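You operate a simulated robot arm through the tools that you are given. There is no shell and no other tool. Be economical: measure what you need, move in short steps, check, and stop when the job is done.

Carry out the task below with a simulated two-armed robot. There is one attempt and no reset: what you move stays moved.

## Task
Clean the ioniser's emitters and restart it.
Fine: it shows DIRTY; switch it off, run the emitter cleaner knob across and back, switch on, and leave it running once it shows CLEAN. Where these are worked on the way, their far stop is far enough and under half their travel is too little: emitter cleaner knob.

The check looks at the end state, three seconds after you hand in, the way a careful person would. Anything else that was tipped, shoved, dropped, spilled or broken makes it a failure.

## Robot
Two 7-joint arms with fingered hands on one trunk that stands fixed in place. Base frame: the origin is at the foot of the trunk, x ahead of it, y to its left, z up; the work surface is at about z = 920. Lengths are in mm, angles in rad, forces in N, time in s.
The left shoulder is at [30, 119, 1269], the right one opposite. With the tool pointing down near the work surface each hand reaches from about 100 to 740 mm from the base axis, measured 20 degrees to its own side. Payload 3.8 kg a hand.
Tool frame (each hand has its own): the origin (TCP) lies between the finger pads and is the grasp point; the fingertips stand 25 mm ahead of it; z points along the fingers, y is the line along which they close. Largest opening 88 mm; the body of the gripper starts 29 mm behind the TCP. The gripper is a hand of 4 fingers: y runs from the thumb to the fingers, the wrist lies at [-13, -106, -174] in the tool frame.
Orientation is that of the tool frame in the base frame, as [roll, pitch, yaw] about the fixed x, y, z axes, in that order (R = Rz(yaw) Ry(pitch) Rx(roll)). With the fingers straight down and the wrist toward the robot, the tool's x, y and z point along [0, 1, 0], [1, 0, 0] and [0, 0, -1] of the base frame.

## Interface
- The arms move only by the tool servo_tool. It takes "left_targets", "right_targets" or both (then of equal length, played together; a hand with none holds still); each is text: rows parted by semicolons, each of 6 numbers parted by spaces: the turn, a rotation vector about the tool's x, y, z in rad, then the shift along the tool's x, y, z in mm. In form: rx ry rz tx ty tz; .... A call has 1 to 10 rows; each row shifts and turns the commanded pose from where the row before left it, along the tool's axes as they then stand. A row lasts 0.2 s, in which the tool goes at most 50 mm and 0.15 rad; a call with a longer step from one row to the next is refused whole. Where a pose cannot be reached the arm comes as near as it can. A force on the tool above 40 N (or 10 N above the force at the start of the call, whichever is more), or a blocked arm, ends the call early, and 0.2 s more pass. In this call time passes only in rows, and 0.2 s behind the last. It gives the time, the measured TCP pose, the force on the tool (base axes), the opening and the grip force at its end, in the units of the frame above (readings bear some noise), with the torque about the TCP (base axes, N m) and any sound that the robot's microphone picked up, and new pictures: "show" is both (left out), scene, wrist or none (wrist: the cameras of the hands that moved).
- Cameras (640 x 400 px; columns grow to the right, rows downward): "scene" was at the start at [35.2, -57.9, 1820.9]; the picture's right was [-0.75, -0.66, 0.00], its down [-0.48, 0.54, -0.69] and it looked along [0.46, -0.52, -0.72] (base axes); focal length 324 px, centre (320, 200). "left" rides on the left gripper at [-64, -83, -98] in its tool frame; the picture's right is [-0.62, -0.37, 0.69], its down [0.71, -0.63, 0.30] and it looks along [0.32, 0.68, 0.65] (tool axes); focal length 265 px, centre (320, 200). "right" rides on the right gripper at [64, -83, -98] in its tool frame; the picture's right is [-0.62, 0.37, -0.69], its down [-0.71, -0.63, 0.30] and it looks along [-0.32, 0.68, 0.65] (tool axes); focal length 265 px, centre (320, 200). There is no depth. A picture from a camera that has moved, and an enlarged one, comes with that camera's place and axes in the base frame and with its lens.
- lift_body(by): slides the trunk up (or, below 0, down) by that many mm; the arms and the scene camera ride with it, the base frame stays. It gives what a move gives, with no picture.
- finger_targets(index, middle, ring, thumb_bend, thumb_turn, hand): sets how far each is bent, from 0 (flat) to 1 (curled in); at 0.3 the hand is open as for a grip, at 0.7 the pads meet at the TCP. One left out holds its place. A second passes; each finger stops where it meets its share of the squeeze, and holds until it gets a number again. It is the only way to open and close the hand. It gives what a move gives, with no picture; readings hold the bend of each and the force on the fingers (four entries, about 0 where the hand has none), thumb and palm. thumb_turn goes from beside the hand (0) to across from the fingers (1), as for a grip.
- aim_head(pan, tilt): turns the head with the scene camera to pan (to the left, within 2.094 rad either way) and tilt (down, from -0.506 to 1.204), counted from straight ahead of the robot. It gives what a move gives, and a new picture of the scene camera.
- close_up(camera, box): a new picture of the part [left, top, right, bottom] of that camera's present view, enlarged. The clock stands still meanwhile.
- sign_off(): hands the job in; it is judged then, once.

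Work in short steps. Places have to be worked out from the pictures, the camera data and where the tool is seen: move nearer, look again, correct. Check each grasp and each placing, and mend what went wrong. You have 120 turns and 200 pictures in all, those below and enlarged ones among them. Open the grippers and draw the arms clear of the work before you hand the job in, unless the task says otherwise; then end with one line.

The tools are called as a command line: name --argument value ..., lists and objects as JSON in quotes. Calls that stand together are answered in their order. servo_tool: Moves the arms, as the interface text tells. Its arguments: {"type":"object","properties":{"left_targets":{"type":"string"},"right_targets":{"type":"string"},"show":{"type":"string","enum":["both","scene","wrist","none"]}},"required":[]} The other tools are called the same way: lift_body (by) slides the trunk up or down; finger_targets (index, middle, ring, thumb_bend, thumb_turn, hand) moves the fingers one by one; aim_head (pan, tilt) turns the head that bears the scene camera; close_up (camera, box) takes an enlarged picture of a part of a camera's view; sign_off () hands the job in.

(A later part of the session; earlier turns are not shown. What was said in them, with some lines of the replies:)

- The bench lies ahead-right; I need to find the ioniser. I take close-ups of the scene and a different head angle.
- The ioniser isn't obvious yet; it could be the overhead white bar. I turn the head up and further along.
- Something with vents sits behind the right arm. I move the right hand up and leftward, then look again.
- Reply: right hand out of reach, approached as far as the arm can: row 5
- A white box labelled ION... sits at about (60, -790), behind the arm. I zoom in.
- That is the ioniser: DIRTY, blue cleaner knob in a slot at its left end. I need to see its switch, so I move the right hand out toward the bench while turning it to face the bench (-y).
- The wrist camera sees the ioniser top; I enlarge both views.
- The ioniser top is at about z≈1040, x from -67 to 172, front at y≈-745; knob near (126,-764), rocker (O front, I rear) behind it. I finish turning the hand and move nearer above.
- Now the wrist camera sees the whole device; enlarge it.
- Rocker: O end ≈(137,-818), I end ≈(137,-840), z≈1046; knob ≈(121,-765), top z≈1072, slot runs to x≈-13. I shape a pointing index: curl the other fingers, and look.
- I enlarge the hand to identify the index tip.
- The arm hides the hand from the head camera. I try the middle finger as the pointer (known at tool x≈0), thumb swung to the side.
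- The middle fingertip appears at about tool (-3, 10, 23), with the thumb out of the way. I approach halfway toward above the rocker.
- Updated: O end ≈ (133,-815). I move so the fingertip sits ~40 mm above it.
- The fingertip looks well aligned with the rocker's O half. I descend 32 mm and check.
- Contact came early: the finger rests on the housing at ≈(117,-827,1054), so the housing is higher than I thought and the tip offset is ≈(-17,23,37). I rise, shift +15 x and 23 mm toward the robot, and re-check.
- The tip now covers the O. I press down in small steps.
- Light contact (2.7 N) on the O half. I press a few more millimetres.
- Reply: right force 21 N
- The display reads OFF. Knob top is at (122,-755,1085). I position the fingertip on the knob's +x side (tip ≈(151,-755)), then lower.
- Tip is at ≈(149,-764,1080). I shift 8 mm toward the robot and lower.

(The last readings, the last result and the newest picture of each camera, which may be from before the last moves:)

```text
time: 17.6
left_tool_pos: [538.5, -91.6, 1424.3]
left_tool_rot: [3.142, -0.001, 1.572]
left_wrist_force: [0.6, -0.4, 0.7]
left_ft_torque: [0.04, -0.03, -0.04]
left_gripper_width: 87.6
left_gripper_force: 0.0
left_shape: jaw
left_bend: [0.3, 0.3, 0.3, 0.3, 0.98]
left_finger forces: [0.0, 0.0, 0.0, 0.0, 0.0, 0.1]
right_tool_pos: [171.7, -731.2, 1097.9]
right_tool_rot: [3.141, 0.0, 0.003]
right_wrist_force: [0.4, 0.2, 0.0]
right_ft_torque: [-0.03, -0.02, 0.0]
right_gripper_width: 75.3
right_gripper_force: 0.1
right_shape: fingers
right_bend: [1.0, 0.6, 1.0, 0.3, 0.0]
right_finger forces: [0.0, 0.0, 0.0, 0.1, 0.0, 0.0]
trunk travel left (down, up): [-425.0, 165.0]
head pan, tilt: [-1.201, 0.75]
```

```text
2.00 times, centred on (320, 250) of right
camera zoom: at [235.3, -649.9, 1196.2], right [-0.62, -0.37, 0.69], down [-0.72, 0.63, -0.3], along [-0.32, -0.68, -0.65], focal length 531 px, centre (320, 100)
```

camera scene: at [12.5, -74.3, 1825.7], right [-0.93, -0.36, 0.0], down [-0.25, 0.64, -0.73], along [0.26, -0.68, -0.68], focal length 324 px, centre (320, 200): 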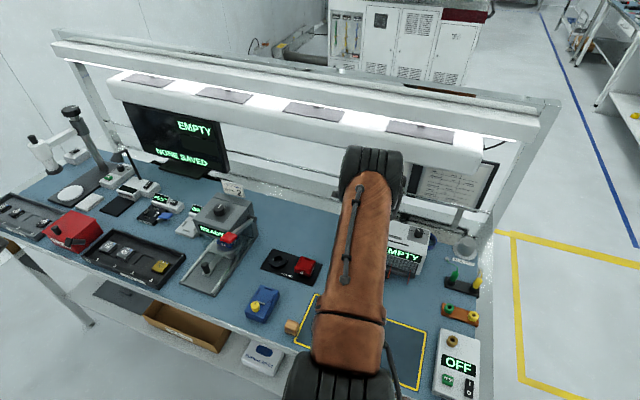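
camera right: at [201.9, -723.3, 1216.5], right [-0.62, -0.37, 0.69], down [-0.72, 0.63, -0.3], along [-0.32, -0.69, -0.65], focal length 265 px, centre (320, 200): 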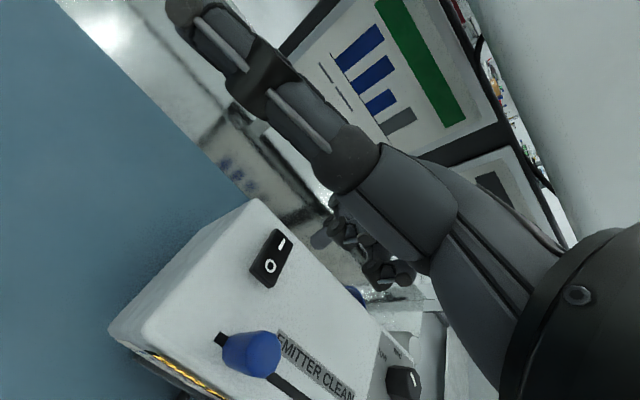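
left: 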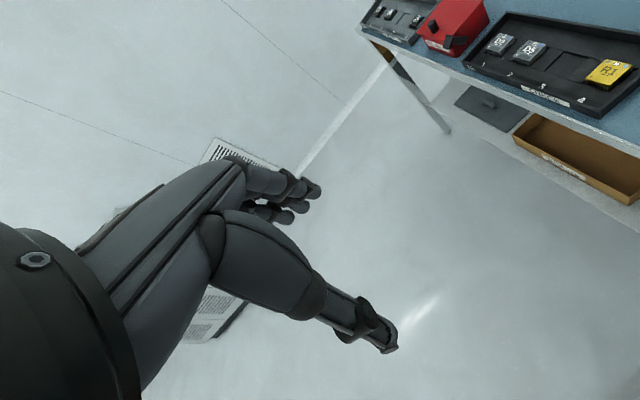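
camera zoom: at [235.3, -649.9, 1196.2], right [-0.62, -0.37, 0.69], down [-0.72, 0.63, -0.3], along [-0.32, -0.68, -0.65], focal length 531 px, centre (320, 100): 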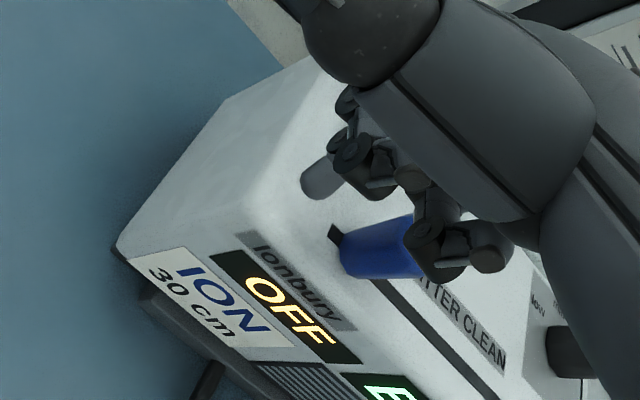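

The tip is lined up with the slot. I push in -x gently.

servo_tool --right_targets "0 0 0 -10 0 0;0 0 0 -10 0 0;0 0 0 -10 0 0;0 0 0 -10 0 0" --show "none"

close_up --camera "right" --box '[160, 150, 480, 350]'

close_up --camera "scene" --box '[370, 200, 450, 280]'

```text
time: 18.6
left_tool_pos: [536.5, -90.3, 1424.9]
left_tool_rot: [-3.14, 0.001, 1.569]
left_wrist_force: [0.3, 0.6, 0.0]
left_ft_torque: [0.02, -0.01, -0.01]
left_gripper_width: 87.8
left_gripper_force: 0.0
left_shape: jaw
left_bend: [0.3, 0.3, 0.3, 0.3, 0.98]
left_finger forces: [0.0, 0.0, 0.0, 0.0, 0.0, 0.0]
right_tool_pos: [130.7, -730.5, 1099.2]
right_tool_rot: [-3.141, 0.0, 0.002]
right_wrist_force: [-0.7, 0.9, 0.0]
right_ft_torque: [0.0, -0.02, -0.02]
right_gripper_width: 75.3
right_gripper_force: 0.1
right_shape: fingers
right_bend: [1.0, 0.6, 1.0, 0.3, 0.0]
right_finger forces: [0.1, 0.1, 0.0, 0.0, 0.0, 0.0]
trunk travel left (down, up): [-425.0, 165.0]
head pan, tilt: [-1.201, 0.75]
```

```text
2.00 times, centred on (320, 250) of right
camera zoom: at [194.7, -649.2, 1196.9], right [-0.62, -0.37, 0.69], down [-0.72, 0.63, -0.3], along [-0.32, -0.68, -0.65], focal length 531 px, centre (320, 100)
```

zoom: 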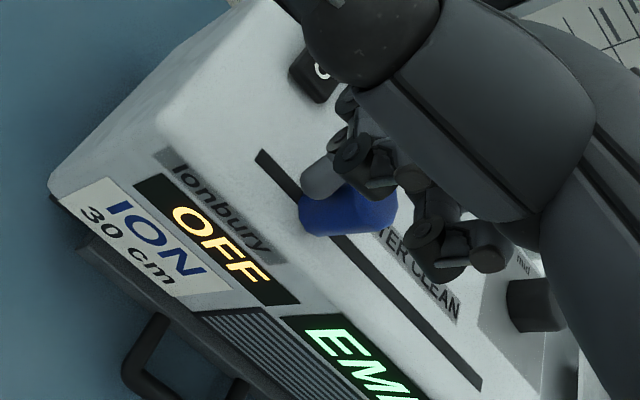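

```text
5.00 times, centred on (410, 240) of scene
camera zoom: at [11.1, -75.4, 1825.6], right [-0.93, -0.36, 0.0], down [-0.25, 0.64, -0.73], along [0.26, -0.68, -0.68], focal length 1620 px, centre (-130, 0)
```

zoom: 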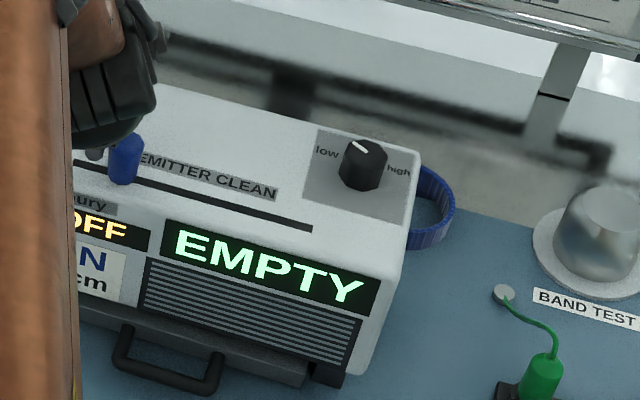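

The knob is following. I keep pushing toward the far stop, nudging 4 mm toward the knob's centreline.

servo_tool --right_targets "0 0 0 -10 -4 0;0 0 0 -10 0 0;0 0 0 -10 0 0;0 0 0 -10 0 0;0 0 0 -10 0 0;0 0 0 -10 0 0;0 0 0 -10 0 0;0 0 0 -10 0 0;0 0 0 -10 0 0" --show "none"

close_up --camera "right" --box '[160, 150, 480, 350]'

close_up --camera "scene" --box '[370, 200, 450, 280]'

```text
time: 20.6
left_tool_pos: [538.4, -92.4, 1424.6]
left_tool_rot: [3.14, 0.001, 1.571]
left_wrist_force: [0.9, 0.2, 1.3]
left_ft_torque: [-0.01, -0.03, 0.01]
left_gripper_width: 87.7
left_gripper_force: 0.0
left_shape: jaw
left_bend: [0.3, 0.3, 0.3, 0.3, 0.98]
left_finger forces: [0.0, 0.0, 0.0, 0.0, 0.1, 0.0]
right_tool_pos: [40.5, -726.4, 1099.1]
right_tool_rot: [-3.141, 0.0, 0.002]
right_wrist_force: [-0.8, 0.7, -0.3]
right_ft_torque: [0.02, 0.01, 0.0]
right_gripper_width: 75.3
right_gripper_force: 0.1
right_shape: fingers
right_bend: [1.0, 0.6, 1.0, 0.3, 0.0]
right_finger forces: [0.0, 0.0, 0.0, 0.0, 0.1, 0.1]
trunk travel left (down, up): [-425.0, 165.0]
head pan, tilt: [-1.201, 0.75]
```

```text
2.00 times, centred on (320, 250) of right
camera zoom: at [104.3, -644.8, 1197.6], right [-0.62, -0.37, 0.69], down [-0.72, 0.63, -0.3], along [-0.32, -0.68, -0.65], focal length 531 px, centre (320, 100)
```

zoom: 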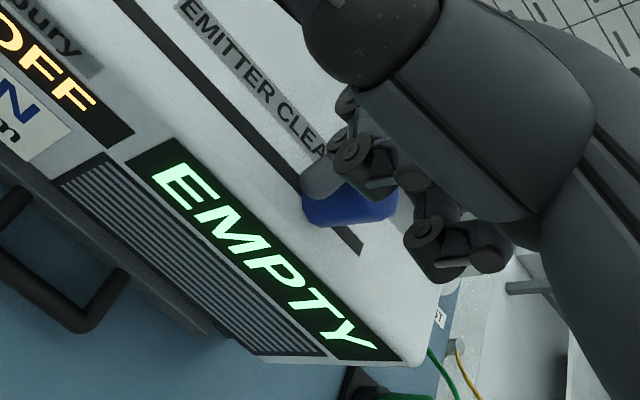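

```text
5.00 times, centred on (410, 240) of scene
camera zoom: at [11.5, -75.2, 1825.6], right [-0.93, -0.36, 0.0], down [-0.25, 0.64, -0.73], along [0.26, -0.68, -0.68], focal length 1620 px, centre (-130, 0)
```

zoom: 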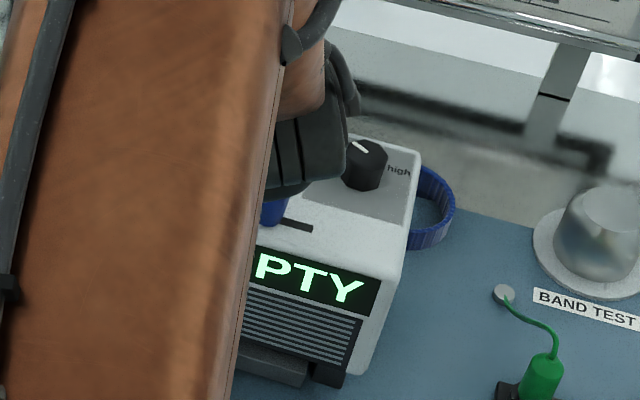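

About 10–15 mm of slot remains. I push on in small steps until the stop shows as force.

servo_tool --right_targets "0 0 0 -4 0 0;0 0 0 -4 0 0;0 0 0 -4 0 0" --show "none"

close_up --camera "right" --box '[160, 150, 480, 350]'

```text
time: 21.4
left_tool_pos: [538.2, -91.4, 1424.2]
left_tool_rot: [-3.14, 0.0, 1.569]
left_wrist_force: [0.3, 0.4, -0.8]
left_ft_torque: [-0.02, 0.02, 0.0]
left_gripper_width: 87.4
left_gripper_force: 0.1
left_shape: jaw
left_bend: [0.3, 0.3, 0.3, 0.3, 0.98]
left_finger forces: [0.1, 0.1, 0.0, 0.0, 0.0, 0.1]
right_tool_pos: [28.4, -726.4, 1097.5]
right_tool_rot: [3.141, 0.0, 0.003]
right_wrist_force: [0.1, 0.7, -0.1]
right_ft_torque: [-0.01, 0.0, 0.0]
right_gripper_width: 75.5
right_gripper_force: 0.1
right_shape: fingers
right_bend: [1.0, 0.6, 1.0, 0.3, 0.0]
right_finger forces: [0.0, 0.3, 0.0, 0.1, 0.1, 0.0]
trunk travel left (down, up): [-425.0, 165.0]
head pan, tilt: [-1.201, 0.75]
```

```text
2.00 times, centred on (320, 250) of right
camera zoom: at [92.8, -645.0, 1196.4], right [-0.62, -0.37, 0.69], down [-0.72, 0.63, -0.3], along [-0.32, -0.68, -0.65], focal length 531 px, centre (320, 100)
```

zoom: 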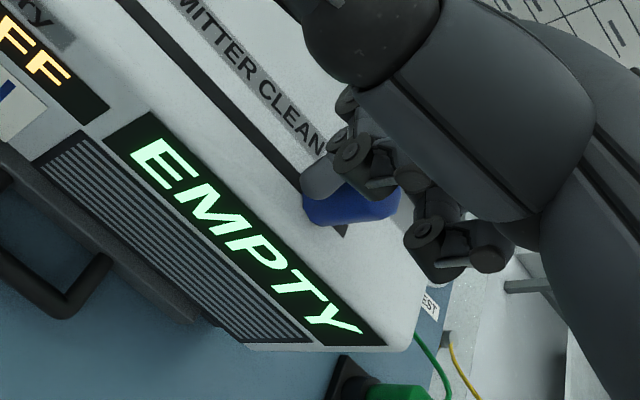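

Nearly at the end; I push a few more millimetres.

servo_tool --right_targets "0 0 0 -3 0 0;0 0 0 -3 0 0;0 0 0 -3 0 0" --show "none"

close_up --camera "right" --box '[160, 150, 480, 350]'

```text
time: 22.2
left_tool_pos: [539.7, -91.2, 1421.3]
left_tool_rot: [-3.141, -0.001, 1.571]
left_wrist_force: [0.8, -0.3, 0.3]
left_ft_torque: [-0.01, -0.02, 0.01]
left_gripper_width: 87.5
left_gripper_force: 0.1
left_shape: jaw
left_bend: [0.3, 0.3, 0.3, 0.3, 0.98]
left_finger forces: [0.0, 0.0, 0.0, 0.0, 0.0, 0.0]
right_tool_pos: [23.6, -725.9, 1098.6]
right_tool_rot: [3.141, -0.001, 0.004]
right_wrist_force: [8.1, 0.7, -0.1]
right_ft_torque: [-0.01, -0.08, 0.19]
right_gripper_width: 75.4
right_gripper_force: 3.7
right_shape: fingers
right_bend: [1.0, 0.6, 1.0, 0.3, 0.0]
right_finger forces: [0.0, 7.1, 0.0, 0.0, 0.0, 0.1]
trunk travel left (down, up): [-425.0, 165.0]
head pan, tilt: [-1.201, 0.75]
```

```text
2.00 times, centred on (320, 250) of right
camera zoom: at [87.2, -644.8, 1196.5], right [-0.62, -0.37, 0.69], down [-0.72, 0.63, -0.3], along [-0.32, -0.69, -0.65], focal length 531 px, centre (320, 100)
```

zoom: 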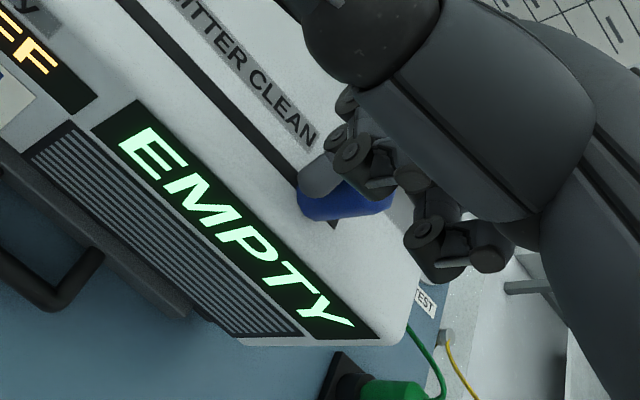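

The far stop is reached (8 N). Now I back off, rise, cross over to the knob's -x side and lower.

servo_tool --right_targets "0 0 0 8 0 0;0 0 0 0 0 -22;0 0 0 0 0 -22;0 0 0 -30 0 0;0 0 0 -30 0 0" --show "none"

close_up --camera "right" --box '[160, 150, 480, 350]'

```text
time: 23.4
left_tool_pos: [537.2, -89.3, 1423.8]
left_tool_rot: [-3.14, 0.0, 1.571]
left_wrist_force: [0.2, 0.4, -0.5]
left_ft_torque: [0.0, -0.03, 0.0]
left_gripper_width: 87.8
left_gripper_force: 0.2
left_shape: jaw
left_bend: [0.3, 0.3, 0.3, 0.3, 0.98]
left_finger forces: [0.0, 0.0, 0.0, 0.1, 0.1, 0.0]
right_tool_pos: [-33.3, -724.7, 1141.9]
right_tool_rot: [-3.142, -0.001, 0.002]
right_wrist_force: [0.4, 0.1, -0.4]
right_ft_torque: [-0.02, -0.02, 0.02]
right_gripper_width: 75.5
right_gripper_force: 0.2
right_shape: fingers
right_bend: [1.0, 0.6, 1.0, 0.3, 0.0]
right_finger forces: [0.0, 0.1, 0.0, 0.0, 0.0, 0.0]
trunk travel left (down, up): [-425.0, 165.0]
head pan, tilt: [-1.201, 0.75]
```

```text
2.00 times, centred on (320, 250) of right
camera zoom: at [31.2, -644.8, 1240.0], right [-0.62, -0.37, 0.69], down [-0.72, 0.63, -0.3], along [-0.32, -0.68, -0.65], focal length 531 px, centre (320, 100)
```

zoom: 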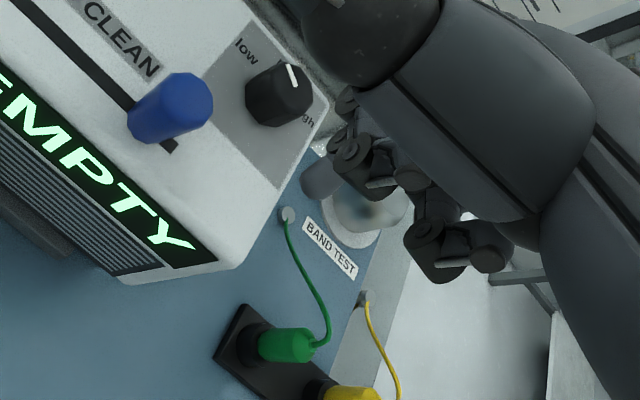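

Knob is at x≈-3 (full travel), tip at x≈-53. I shift +12 and lower.

servo_tool --right_targets "0 0 0 12 -2 0;0 0 0 0 0 22;0 0 0 0 0 21" --show "none"

close_up --camera "right" --box '[160, 150, 480, 350]'

```text
time: 24.2
left_tool_pos: [537.7, -92.2, 1424.8]
left_tool_rot: [3.141, 0.0, 1.57]
left_wrist_force: [0.5, 0.8, 1.4]
left_ft_torque: [-0.04, 0.03, -0.02]
left_gripper_width: 87.6
left_gripper_force: 0.1
left_shape: jaw
left_bend: [0.3, 0.3, 0.3, 0.3, 0.98]
left_finger forces: [0.0, 0.0, 0.0, 0.1, 0.0, 0.0]
right_tool_pos: [-18.4, -724.6, 1098.6]
right_tool_rot: [-3.141, 0.001, 0.003]
right_wrist_force: [0.4, -0.1, 0.0]
right_ft_torque: [0.01, 0.0, -0.02]
right_gripper_width: 75.4
right_gripper_force: 0.0
right_shape: fingers
right_bend: [1.0, 0.6, 1.0, 0.3, 0.0]
right_finger forces: [0.1, 0.1, 0.0, 0.0, 0.0, 0.0]
trunk travel left (down, up): [-425.0, 165.0]
head pan, tilt: [-1.201, 0.75]
```

```text
2.00 times, centred on (320, 250) of right
camera zoom: at [44.9, -643.4, 1196.9], right [-0.62, -0.37, 0.69], down [-0.72, 0.63, -0.3], along [-0.32, -0.68, -0.65], focal length 531 px, centre (320, 100)
```

zoom: 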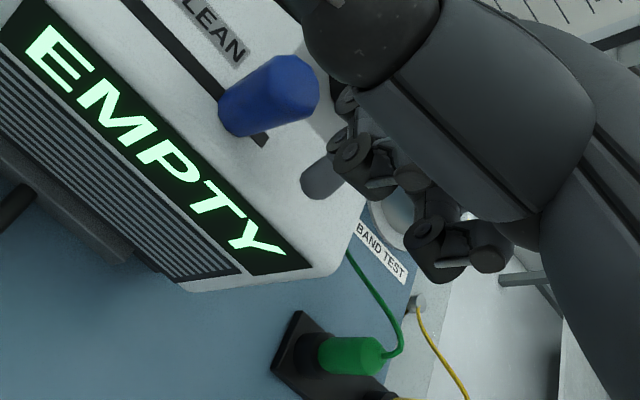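

Finger is beside the knob. I push +x back.

servo_tool --right_targets "0 0 0 10 0 0;0 0 0 10 0 0;0 0 0 10 0 0;0 0 0 10 0 0;0 0 0 10 0 0;0 0 0 10 0 0;0 0 0 10 0 0;0 0 0 10 0 0;0 0 0 10 0 0;0 0 0 10 0 0" --show "none"

close_up --camera "right" --box '[160, 150, 480, 350]'

```text
time: 26.4
left_tool_pos: [540.1, -91.6, 1423.1]
left_tool_rot: [-3.142, 0.0, 1.572]
left_wrist_force: [1.1, -0.2, 0.0]
left_ft_torque: [-0.01, -0.01, 0.03]
left_gripper_width: 87.8
left_gripper_force: 0.0
left_shape: jaw
left_bend: [0.3, 0.3, 0.3, 0.3, 0.98]
left_finger forces: [0.1, 0.1, 0.0, 0.0, 0.0, 0.0]
right_tool_pos: [81.4, -724.3, 1100.5]
right_tool_rot: [3.141, 0.0, -0.001]
right_wrist_force: [0.6, -0.5, 0.4]
right_ft_torque: [-0.04, 0.01, 0.0]
right_gripper_width: 75.3
right_gripper_force: 0.1
right_shape: fingers
right_bend: [1.0, 0.6, 1.0, 0.3, 0.0]
right_finger forces: [0.0, 0.0, 0.0, 0.0, 0.0, 0.0]
trunk travel left (down, up): [-425.0, 165.0]
head pan, tilt: [-1.201, 0.75]
```

```text
2.00 times, centred on (320, 250) of right
camera zoom: at [144.8, -643.0, 1197.9], right [-0.62, -0.37, 0.69], down [-0.72, 0.63, -0.3], along [-0.32, -0.68, -0.65], focal length 531 px, centre (320, 100)
```

zoom: 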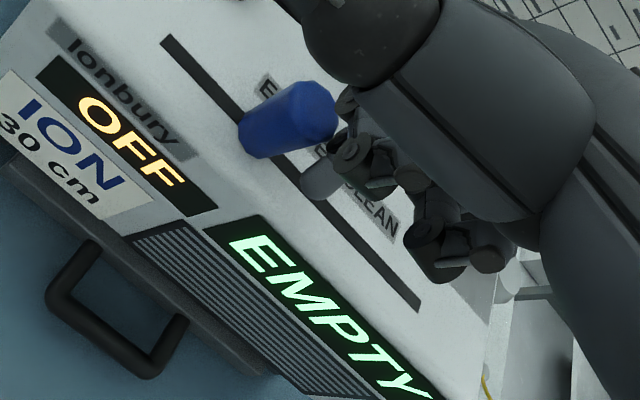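

The knob is coming back; I continue more slowly to the start stop.

servo_tool --right_targets "0 0 0 8 0 0;0 0 0 8 0 0;0 0 0 8 0 0;0 0 0 4 0 0;0 0 0 4 0 0;0 0 0 4 0 0" --show "none"

close_up --camera "right" --box '[160, 150, 480, 350]'

```text
time: 27.8
left_tool_pos: [538.6, -91.1, 1425.3]
left_tool_rot: [3.141, 0.001, 1.571]
left_wrist_force: [-0.5, 0.0, 0.2]
left_ft_torque: [0.01, -0.02, 0.0]
left_gripper_width: 87.4
left_gripper_force: 0.0
left_shape: jaw
left_bend: [0.3, 0.3, 0.3, 0.3, 0.98]
left_finger forces: [0.0, 0.0, 0.0, 0.1, 0.0, 0.0]
right_tool_pos: [115.2, -723.5, 1099.2]
right_tool_rot: [-3.142, -0.001, 0.004]
right_wrist_force: [-3.7, -0.3, 1.4]
right_ft_torque: [-0.03, 0.05, -0.09]
right_gripper_width: 75.6
right_gripper_force: 1.6
right_shape: fingers
right_bend: [1.0, 0.6, 1.0, 0.3, 0.0]
right_finger forces: [0.0, 3.6, 0.0, 0.0, 0.1, 0.0]
trunk travel left (down, up): [-425.0, 165.0]
head pan, tilt: [-1.201, 0.75]
```

```text
2.00 times, centred on (320, 250) of right
camera zoom: at [178.8, -642.6, 1197.7], right [-0.62, -0.37, 0.69], down [-0.72, 0.63, -0.3], along [-0.32, -0.68, -0.65], focal length 531 px, centre (320, 100)
```

zoom: 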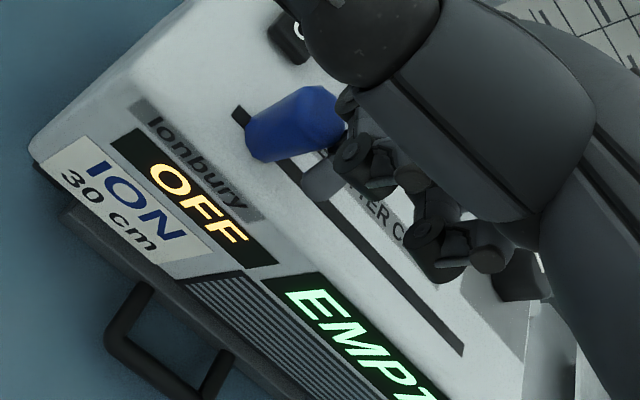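

Force is rising at the start stop; one small extra push, then I retreat upward and check.

servo_tool --right_targets "0 0 0 3 0 0" --show "none"

servo_tool --right_targets "0 0 0 -10 0 0;0 0 0 0 0 -22;0 0 0 0 0 -22" --show "none"

close_up --camera "right" --box '[160, 150, 480, 350]'

```text
time: 28.2
left_tool_pos: [537.2, -91.1, 1423.8]
left_tool_rot: [3.139, -0.001, 1.571]
left_wrist_force: [0.2, 0.2, -0.1]
left_ft_torque: [0.01, 0.01, 0.01]
left_gripper_width: 87.4
left_gripper_force: 0.0
left_shape: jaw
left_bend: [0.3, 0.3, 0.3, 0.3, 0.98]
left_finger forces: [0.0, 0.0, 0.1, 0.0, 0.1, 0.1]
right_tool_pos: [116.7, -722.6, 1098.8]
right_tool_rot: [-3.141, 0.001, 0.0]
right_wrist_force: [-7.2, 0.3, 1.3]
right_ft_torque: [-0.05, 0.07, -0.23]
right_gripper_width: 75.3
right_gripper_force: 3.7
right_shape: fingers
right_bend: [1.0, 0.6, 1.0, 0.3, 0.0]
right_finger forces: [0.1, 7.8, 0.1, 0.0, 0.1, 0.0]
trunk travel left (down, up): [-425.0, 165.0]
head pan, tilt: [-1.201, 0.75]
```

```text
time: 29.0
left_tool_pos: [538.7, -90.5, 1423.6]
left_tool_rot: [-3.142, 0.001, 1.57]
left_wrist_force: [0.5, -0.6, 0.0]
left_ft_torque: [0.01, 0.0, -0.02]
left_gripper_width: 87.6
left_gripper_force: 0.0
left_shape: jaw
left_bend: [0.3, 0.3, 0.3, 0.3, 0.98]
left_finger forces: [0.0, 0.0, 0.0, 0.0, 0.0, 0.0]
right_tool_pos: [109.9, -724.3, 1143.6]
right_tool_rot: [3.141, 0.001, 0.005]
right_wrist_force: [-0.5, 0.5, 0.6]
right_ft_torque: [0.02, -0.01, 0.01]
right_gripper_width: 75.6
right_gripper_force: 0.0
right_shape: fingers
right_bend: [1.0, 0.6, 1.0, 0.3, 0.0]
right_finger forces: [0.0, 0.1, 0.0, 0.0, 0.0, 0.1]
trunk travel left (down, up): [-425.0, 165.0]
head pan, tilt: [-1.201, 0.75]
```

```text
2.00 times, centred on (320, 250) of right
camera zoom: at [174.3, -643.2, 1241.9], right [-0.62, -0.37, 0.69], down [-0.72, 0.63, -0.3], along [-0.32, -0.68, -0.65], focal length 531 px, centre (320, 100)
```

zoom: 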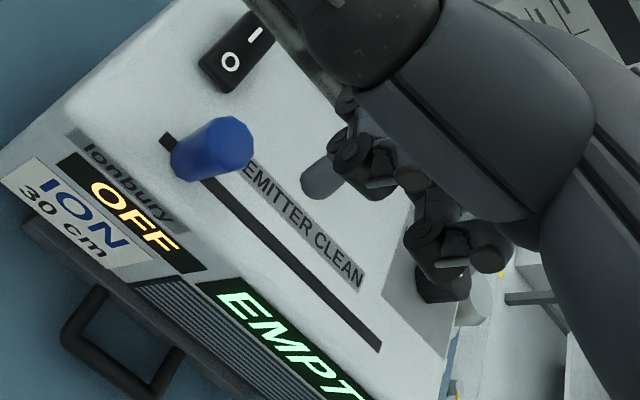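

Knob is home, still OFF. Now I move over the I end of the rocker (TCP ≈(149,-807)).

servo_tool --right_targets "0 0 0 20 40 0;0 0 0 19 42 0;0 0 0 0 0 25" --show "none"

close_up --camera "right" --box '[200, 150, 440, 300]'

```text
time: 29.8
left_tool_pos: [537.7, -91.5, 1424.2]
left_tool_rot: [-3.141, -0.001, 1.57]
left_wrist_force: [0.5, -0.1, 0.3]
left_ft_torque: [0.01, 0.01, 0.01]
left_gripper_width: 87.5
left_gripper_force: 0.0
left_shape: jaw
left_bend: [0.3, 0.3, 0.3, 0.3, 0.98]
left_finger forces: [0.0, 0.1, 0.0, 0.1, 0.1, 0.1]
right_tool_pos: [149.9, -805.8, 1116.9]
right_tool_rot: [-3.141, 0.0, 0.001]
right_wrist_force: [0.0, -0.6, 1.3]
right_ft_torque: [-0.02, -0.01, 0.01]
right_gripper_width: 75.4
right_gripper_force: 0.1
right_shape: fingers
right_bend: [1.0, 0.6, 1.0, 0.3, 0.0]
right_finger forces: [0.1, 0.1, 0.0, 0.0, 0.0, 0.0]
trunk travel left (down, up): [-425.0, 165.0]
head pan, tilt: [-1.201, 0.75]
```

```text
2.67 times, centred on (320, 225) of right
camera zoom: at [212.5, -724.9, 1214.1], right [-0.62, -0.37, 0.69], down [-0.72, 0.63, -0.3], along [-0.32, -0.68, -0.65], focal length 708 px, centre (320, 133)
```

zoom: 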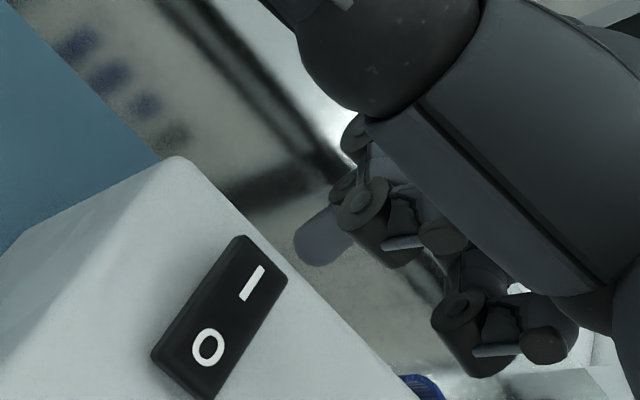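

I mark is at ≈(134,-823), tip predicted ≈(133,-828). I descend and press.

servo_tool --right_targets "0 0 0 0 -1 8;0 0 0 0 0 4;0 0 0 0 0 4;0 0 0 0 0 4;0 0 0 0 0 3" --show "none"

close_up --camera "right" --box '[200, 150, 440, 300]'

```text
time: 31.0
left_tool_pos: [539.1, -90.3, 1424.6]
left_tool_rot: [-3.141, 0.001, 1.571]
left_wrist_force: [-0.1, -0.2, -0.2]
left_ft_torque: [-0.03, 0.04, 0.0]
left_gripper_width: 87.8
left_gripper_force: 0.1
left_shape: jaw
left_bend: [0.3, 0.3, 0.3, 0.3, 0.98]
left_finger forces: [0.0, 0.0, 0.1, 0.0, 0.0, 0.1]
right_tool_pos: [148.4, -806.1, 1095.1]
right_tool_rot: [3.14, -0.002, 0.001]
right_wrist_force: [0.4, -0.2, 0.2]
right_ft_torque: [-0.03, 0.0, 0.01]
right_gripper_width: 75.3
right_gripper_force: 0.6
right_shape: fingers
right_bend: [1.0, 0.6, 1.0, 0.3, 0.0]
right_finger forces: [0.0, 0.7, 0.1, 0.0, 0.1, 0.0]
trunk travel left (down, up): [-425.0, 165.0]
head pan, tilt: [-1.201, 0.75]
```

```text
2.67 times, centred on (320, 225) of right
camera zoom: at [212.1, -723.8, 1194.0], right [-0.62, -0.37, 0.69], down [-0.72, 0.63, -0.31], along [-0.32, -0.69, -0.65], focal length 708 px, centre (320, 133)
```

zoom: 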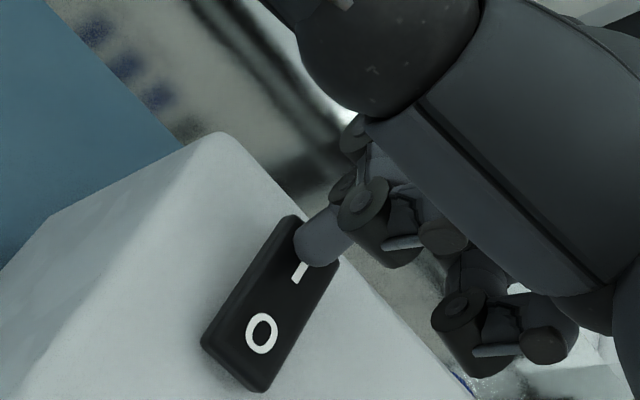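

Light contact on the I end; I press further.

servo_tool --right_targets "0 0 0 0 0 3;0 0 0 0 0 3;0 0 0 0 0 2" --show "none"

servo_tool --right_targets "0 0 0 0 0 -20;0 0 0 0 -20 -30" --show "none"

close_up --camera "right" --box '[160, 150, 480, 350]'

```text
time: 31.8
left_tool_pos: [536.2, -89.7, 1424.7]
left_tool_rot: [-3.142, 0.002, 1.571]
left_wrist_force: [-0.9, -0.4, 0.2]
left_ft_torque: [0.04, -0.02, 0.01]
left_gripper_width: 87.6
left_gripper_force: 0.0
left_shape: jaw
left_bend: [0.3, 0.3, 0.3, 0.3, 0.98]
left_finger forces: [0.0, 0.0, 0.1, 0.0, 0.0, 0.0]
right_tool_pos: [147.7, -805.4, 1090.7]
right_tool_rot: [3.132, 0.0, 0.001]
right_wrist_force: [-1.7, -4.2, 15.1]
right_ft_torque: [-0.34, 0.15, 0.02]
right_gripper_width: 75.5
right_gripper_force: 8.0
right_shape: fingers
right_bend: [1.0, 0.59, 1.0, 0.3, 0.0]
right_finger forces: [0.1, 15.8, 0.0, 0.0, 0.1, 0.1]
trunk travel left (down, up): [-425.0, 165.0]
head pan, tilt: [-1.201, 0.75]
```

```text
time: 32.4
left_tool_pos: [538.1, -89.1, 1424.3]
left_tool_rot: [-3.141, 0.001, 1.57]
left_wrist_force: [-0.3, -0.5, -0.4]
left_ft_torque: [0.0, 0.01, -0.02]
left_gripper_width: 87.4
left_gripper_force: 0.0
left_shape: jaw
left_bend: [0.3, 0.3, 0.3, 0.3, 0.98]
left_finger forces: [0.0, 0.0, 0.0, 0.1, 0.0, 0.0]
right_tool_pos: [149.5, -780.1, 1137.8]
right_tool_rot: [3.141, -0.001, 0.002]
right_wrist_force: [-0.4, 0.3, 0.5]
right_ft_torque: [-0.01, -0.01, 0.03]
right_gripper_width: 75.6
right_gripper_force: 0.0
right_shape: fingers
right_bend: [1.0, 0.6, 1.0, 0.3, 0.0]
right_finger forces: [0.0, 0.0, 0.1, 0.0, 0.0, 0.1]
trunk travel left (down, up): [-425.0, 165.0]
head pan, tilt: [-1.201, 0.75]
```

```text
2.00 times, centred on (320, 250) of right
camera zoom: at [212.4, -699.4, 1235.4], right [-0.62, -0.37, 0.69], down [-0.72, 0.63, -0.3], along [-0.32, -0.68, -0.65], focal length 531 px, centre (320, 100)
```

zoom: 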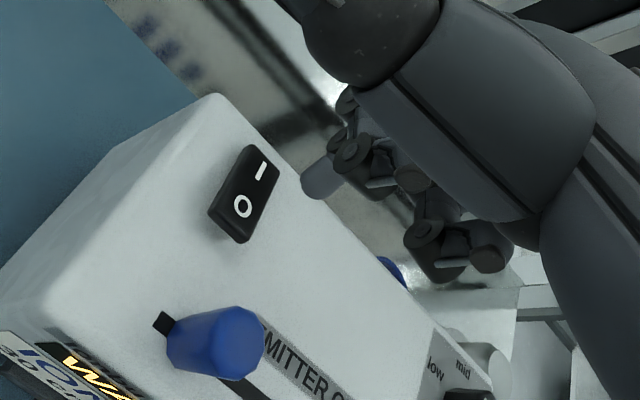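

It's on and shows "WA…" (WAIT). I retreat up and back and watch the display.

servo_tool --right_targets "0 0 0 0 0 -40;0 0 0 0 -30 -35;0 0 0 0 -35 -30;0 0 0 0 -35 -30;0 0 0 0 -35 -30" --show "none"

finger_targets --hand "right" --index 0.3 --middle 0.3 --ring 0.3 --thumb_bend 0.3 --thumb_turn 0.98

close_up --camera "right" --box '[160, 130, 320, 255]'

```text
time: 33.6
left_tool_pos: [537.3, -89.1, 1424.6]
left_tool_rot: [-3.141, 0.003, 1.572]
left_wrist_force: [0.3, -0.2, 0.8]
left_ft_torque: [-0.02, 0.0, -0.02]
left_gripper_width: 87.7
left_gripper_force: 0.1
left_shape: jaw
left_bend: [0.3, 0.3, 0.3, 0.3, 0.98]
left_finger forces: [0.0, 0.0, 0.1, 0.0, 0.0, 0.1]
right_tool_pos: [149.4, -646.8, 1304.9]
right_tool_rot: [-3.14, 0.0, 0.002]
right_wrist_force: [0.4, -0.1, 0.5]
right_ft_torque: [-0.04, 0.02, -0.03]
right_gripper_width: 75.3
right_gripper_force: 0.0
right_shape: fingers
right_bend: [1.0, 0.6, 1.0, 0.3, 0.0]
right_finger forces: [0.0, 0.0, 0.1, 0.0, 0.0, 0.0]
trunk travel left (down, up): [-425.0, 165.0]
head pan, tilt: [-1.201, 0.75]
```

```text
time: 34.6
left_tool_pos: [538.0, -91.5, 1424.3]
left_tool_rot: [3.142, -0.001, 1.572]
left_wrist_force: [0.2, -0.9, -0.5]
left_ft_torque: [-0.02, -0.03, -0.01]
left_gripper_width: 87.6
left_gripper_force: 0.1
left_shape: jaw
left_bend: [0.3, 0.3, 0.3, 0.3, 0.98]
left_finger forces: [0.0, 0.1, 0.0, 0.0, 0.1, 0.0]
right_tool_pos: [150.0, -650.1, 1303.3]
right_tool_rot: [3.141, 0.001, 0.002]
right_wrist_force: [-0.2, -0.6, -0.1]
right_ft_torque: [-0.01, -0.02, -0.02]
right_gripper_width: 84.5
right_gripper_force: 0.1
right_shape: fingers
right_bend: [0.3, 0.3, 0.3, 0.3, 0.95]
right_finger forces: [0.1, 0.0, 0.1, 0.1, 0.0, 0.0]
trunk travel left (down, up): [-425.0, 165.0]
head pan, tilt: [-1.201, 0.75]
```

```text
3.20 times, centred on (240, 192) of right
camera zoom: at [214.0, -568.5, 1401.2], right [-0.62, -0.37, 0.69], down [-0.72, 0.63, -0.3], along [-0.32, -0.68, -0.65], focal length 849 px, centre (576, 224)
```

zoom: 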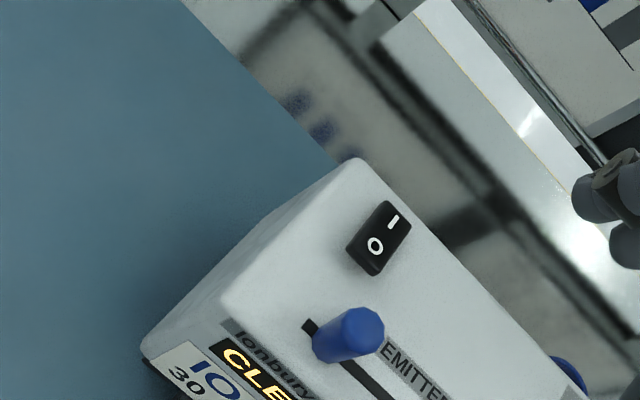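

It reads "CLE…". I draw the arm further clear and confirm the display.

servo_tool --right_targets "0 0 0 20 -35 -20;0 0 0 20 -35 -20;0 0 0 20 -35 -20" --show "both"

close_up --camera "right" --box '[190, 130, 350, 255]'

```text
time: 35.4
left_tool_pos: [538.7, -88.9, 1423.4]
left_tool_rot: [3.141, 0.002, 1.571]
left_wrist_force: [-0.5, 0.8, -0.7]
left_ft_torque: [0.0, 0.0, 0.0]
left_gripper_width: 87.8
left_gripper_force: 0.1
left_shape: jaw
left_bend: [0.3, 0.3, 0.3, 0.3, 0.98]
left_finger forces: [0.0, 0.0, 0.1, 0.0, 0.0, 0.0]
right_tool_pos: [206.6, -543.5, 1363.9]
right_tool_rot: [3.141, 0.0, 0.0]
right_wrist_force: [-0.4, -0.4, 0.3]
right_ft_torque: [-0.01, 0.01, 0.04]
right_gripper_width: 84.5
right_gripper_force: 0.0
right_shape: fingers
right_bend: [0.3, 0.3, 0.3, 0.3, 0.96]
right_finger forces: [0.0, 0.1, 0.1, 0.1, 0.1, 0.0]
trunk travel left (down, up): [-425.0, 165.0]
head pan, tilt: [-1.201, 0.75]
camera scene: at [12.4, -73.2, 1825.7], right [-0.93, -0.36, 0.0], down [-0.25, 0.64, -0.73], along [0.26, -0.68, -0.68], focal length 324 px, centre (320, 200)
camera right: at [271.2, -462.7, 1462.7], right [-0.62, -0.37, 0.69], down [-0.71, 0.63, -0.3], along [-0.32, -0.68, -0.65], focal length 265 px, centre (320, 200)
```

scene: 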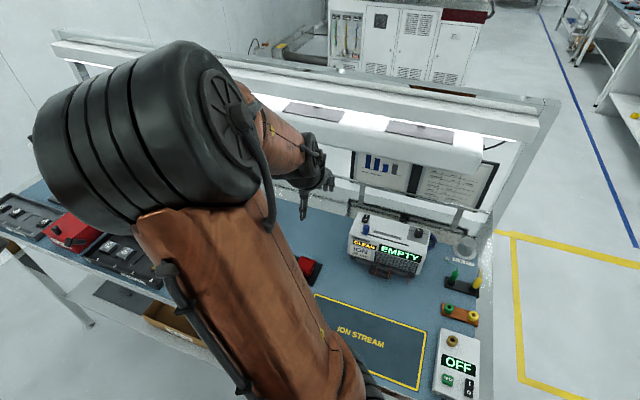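
right: 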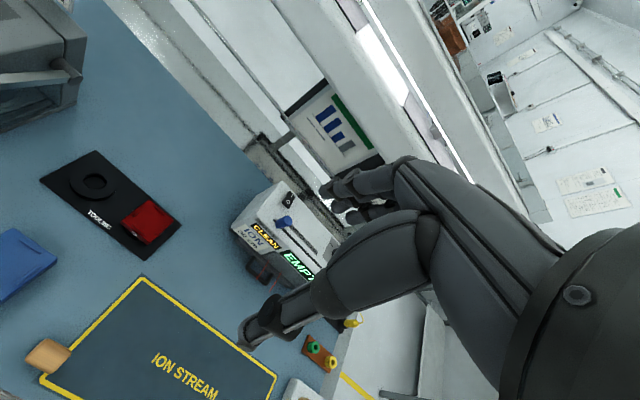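

```text
3.20 times, centred on (270, 192) of right
camera zoom: at [271.2, -462.7, 1462.7], right [-0.62, -0.37, 0.69], down [-0.71, 0.63, -0.3], along [-0.32, -0.68, -0.65], focal length 849 px, centre (480, 224)
```

zoom: 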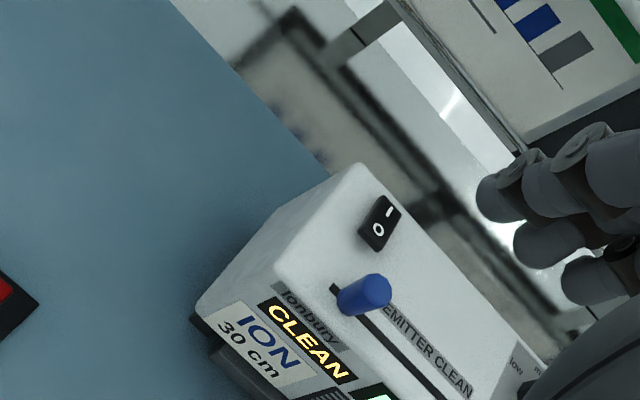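

The ioniser shows CLEAN with the switch on, the knob is home, and both arms are clear of the work. I hand in.

sign_off

```text
The job is handed in.
```

The ioniser was switched off, its emitter cleaner knob run to the far stop and back, and it is now running again and showing CLEAN; the job is handed in.
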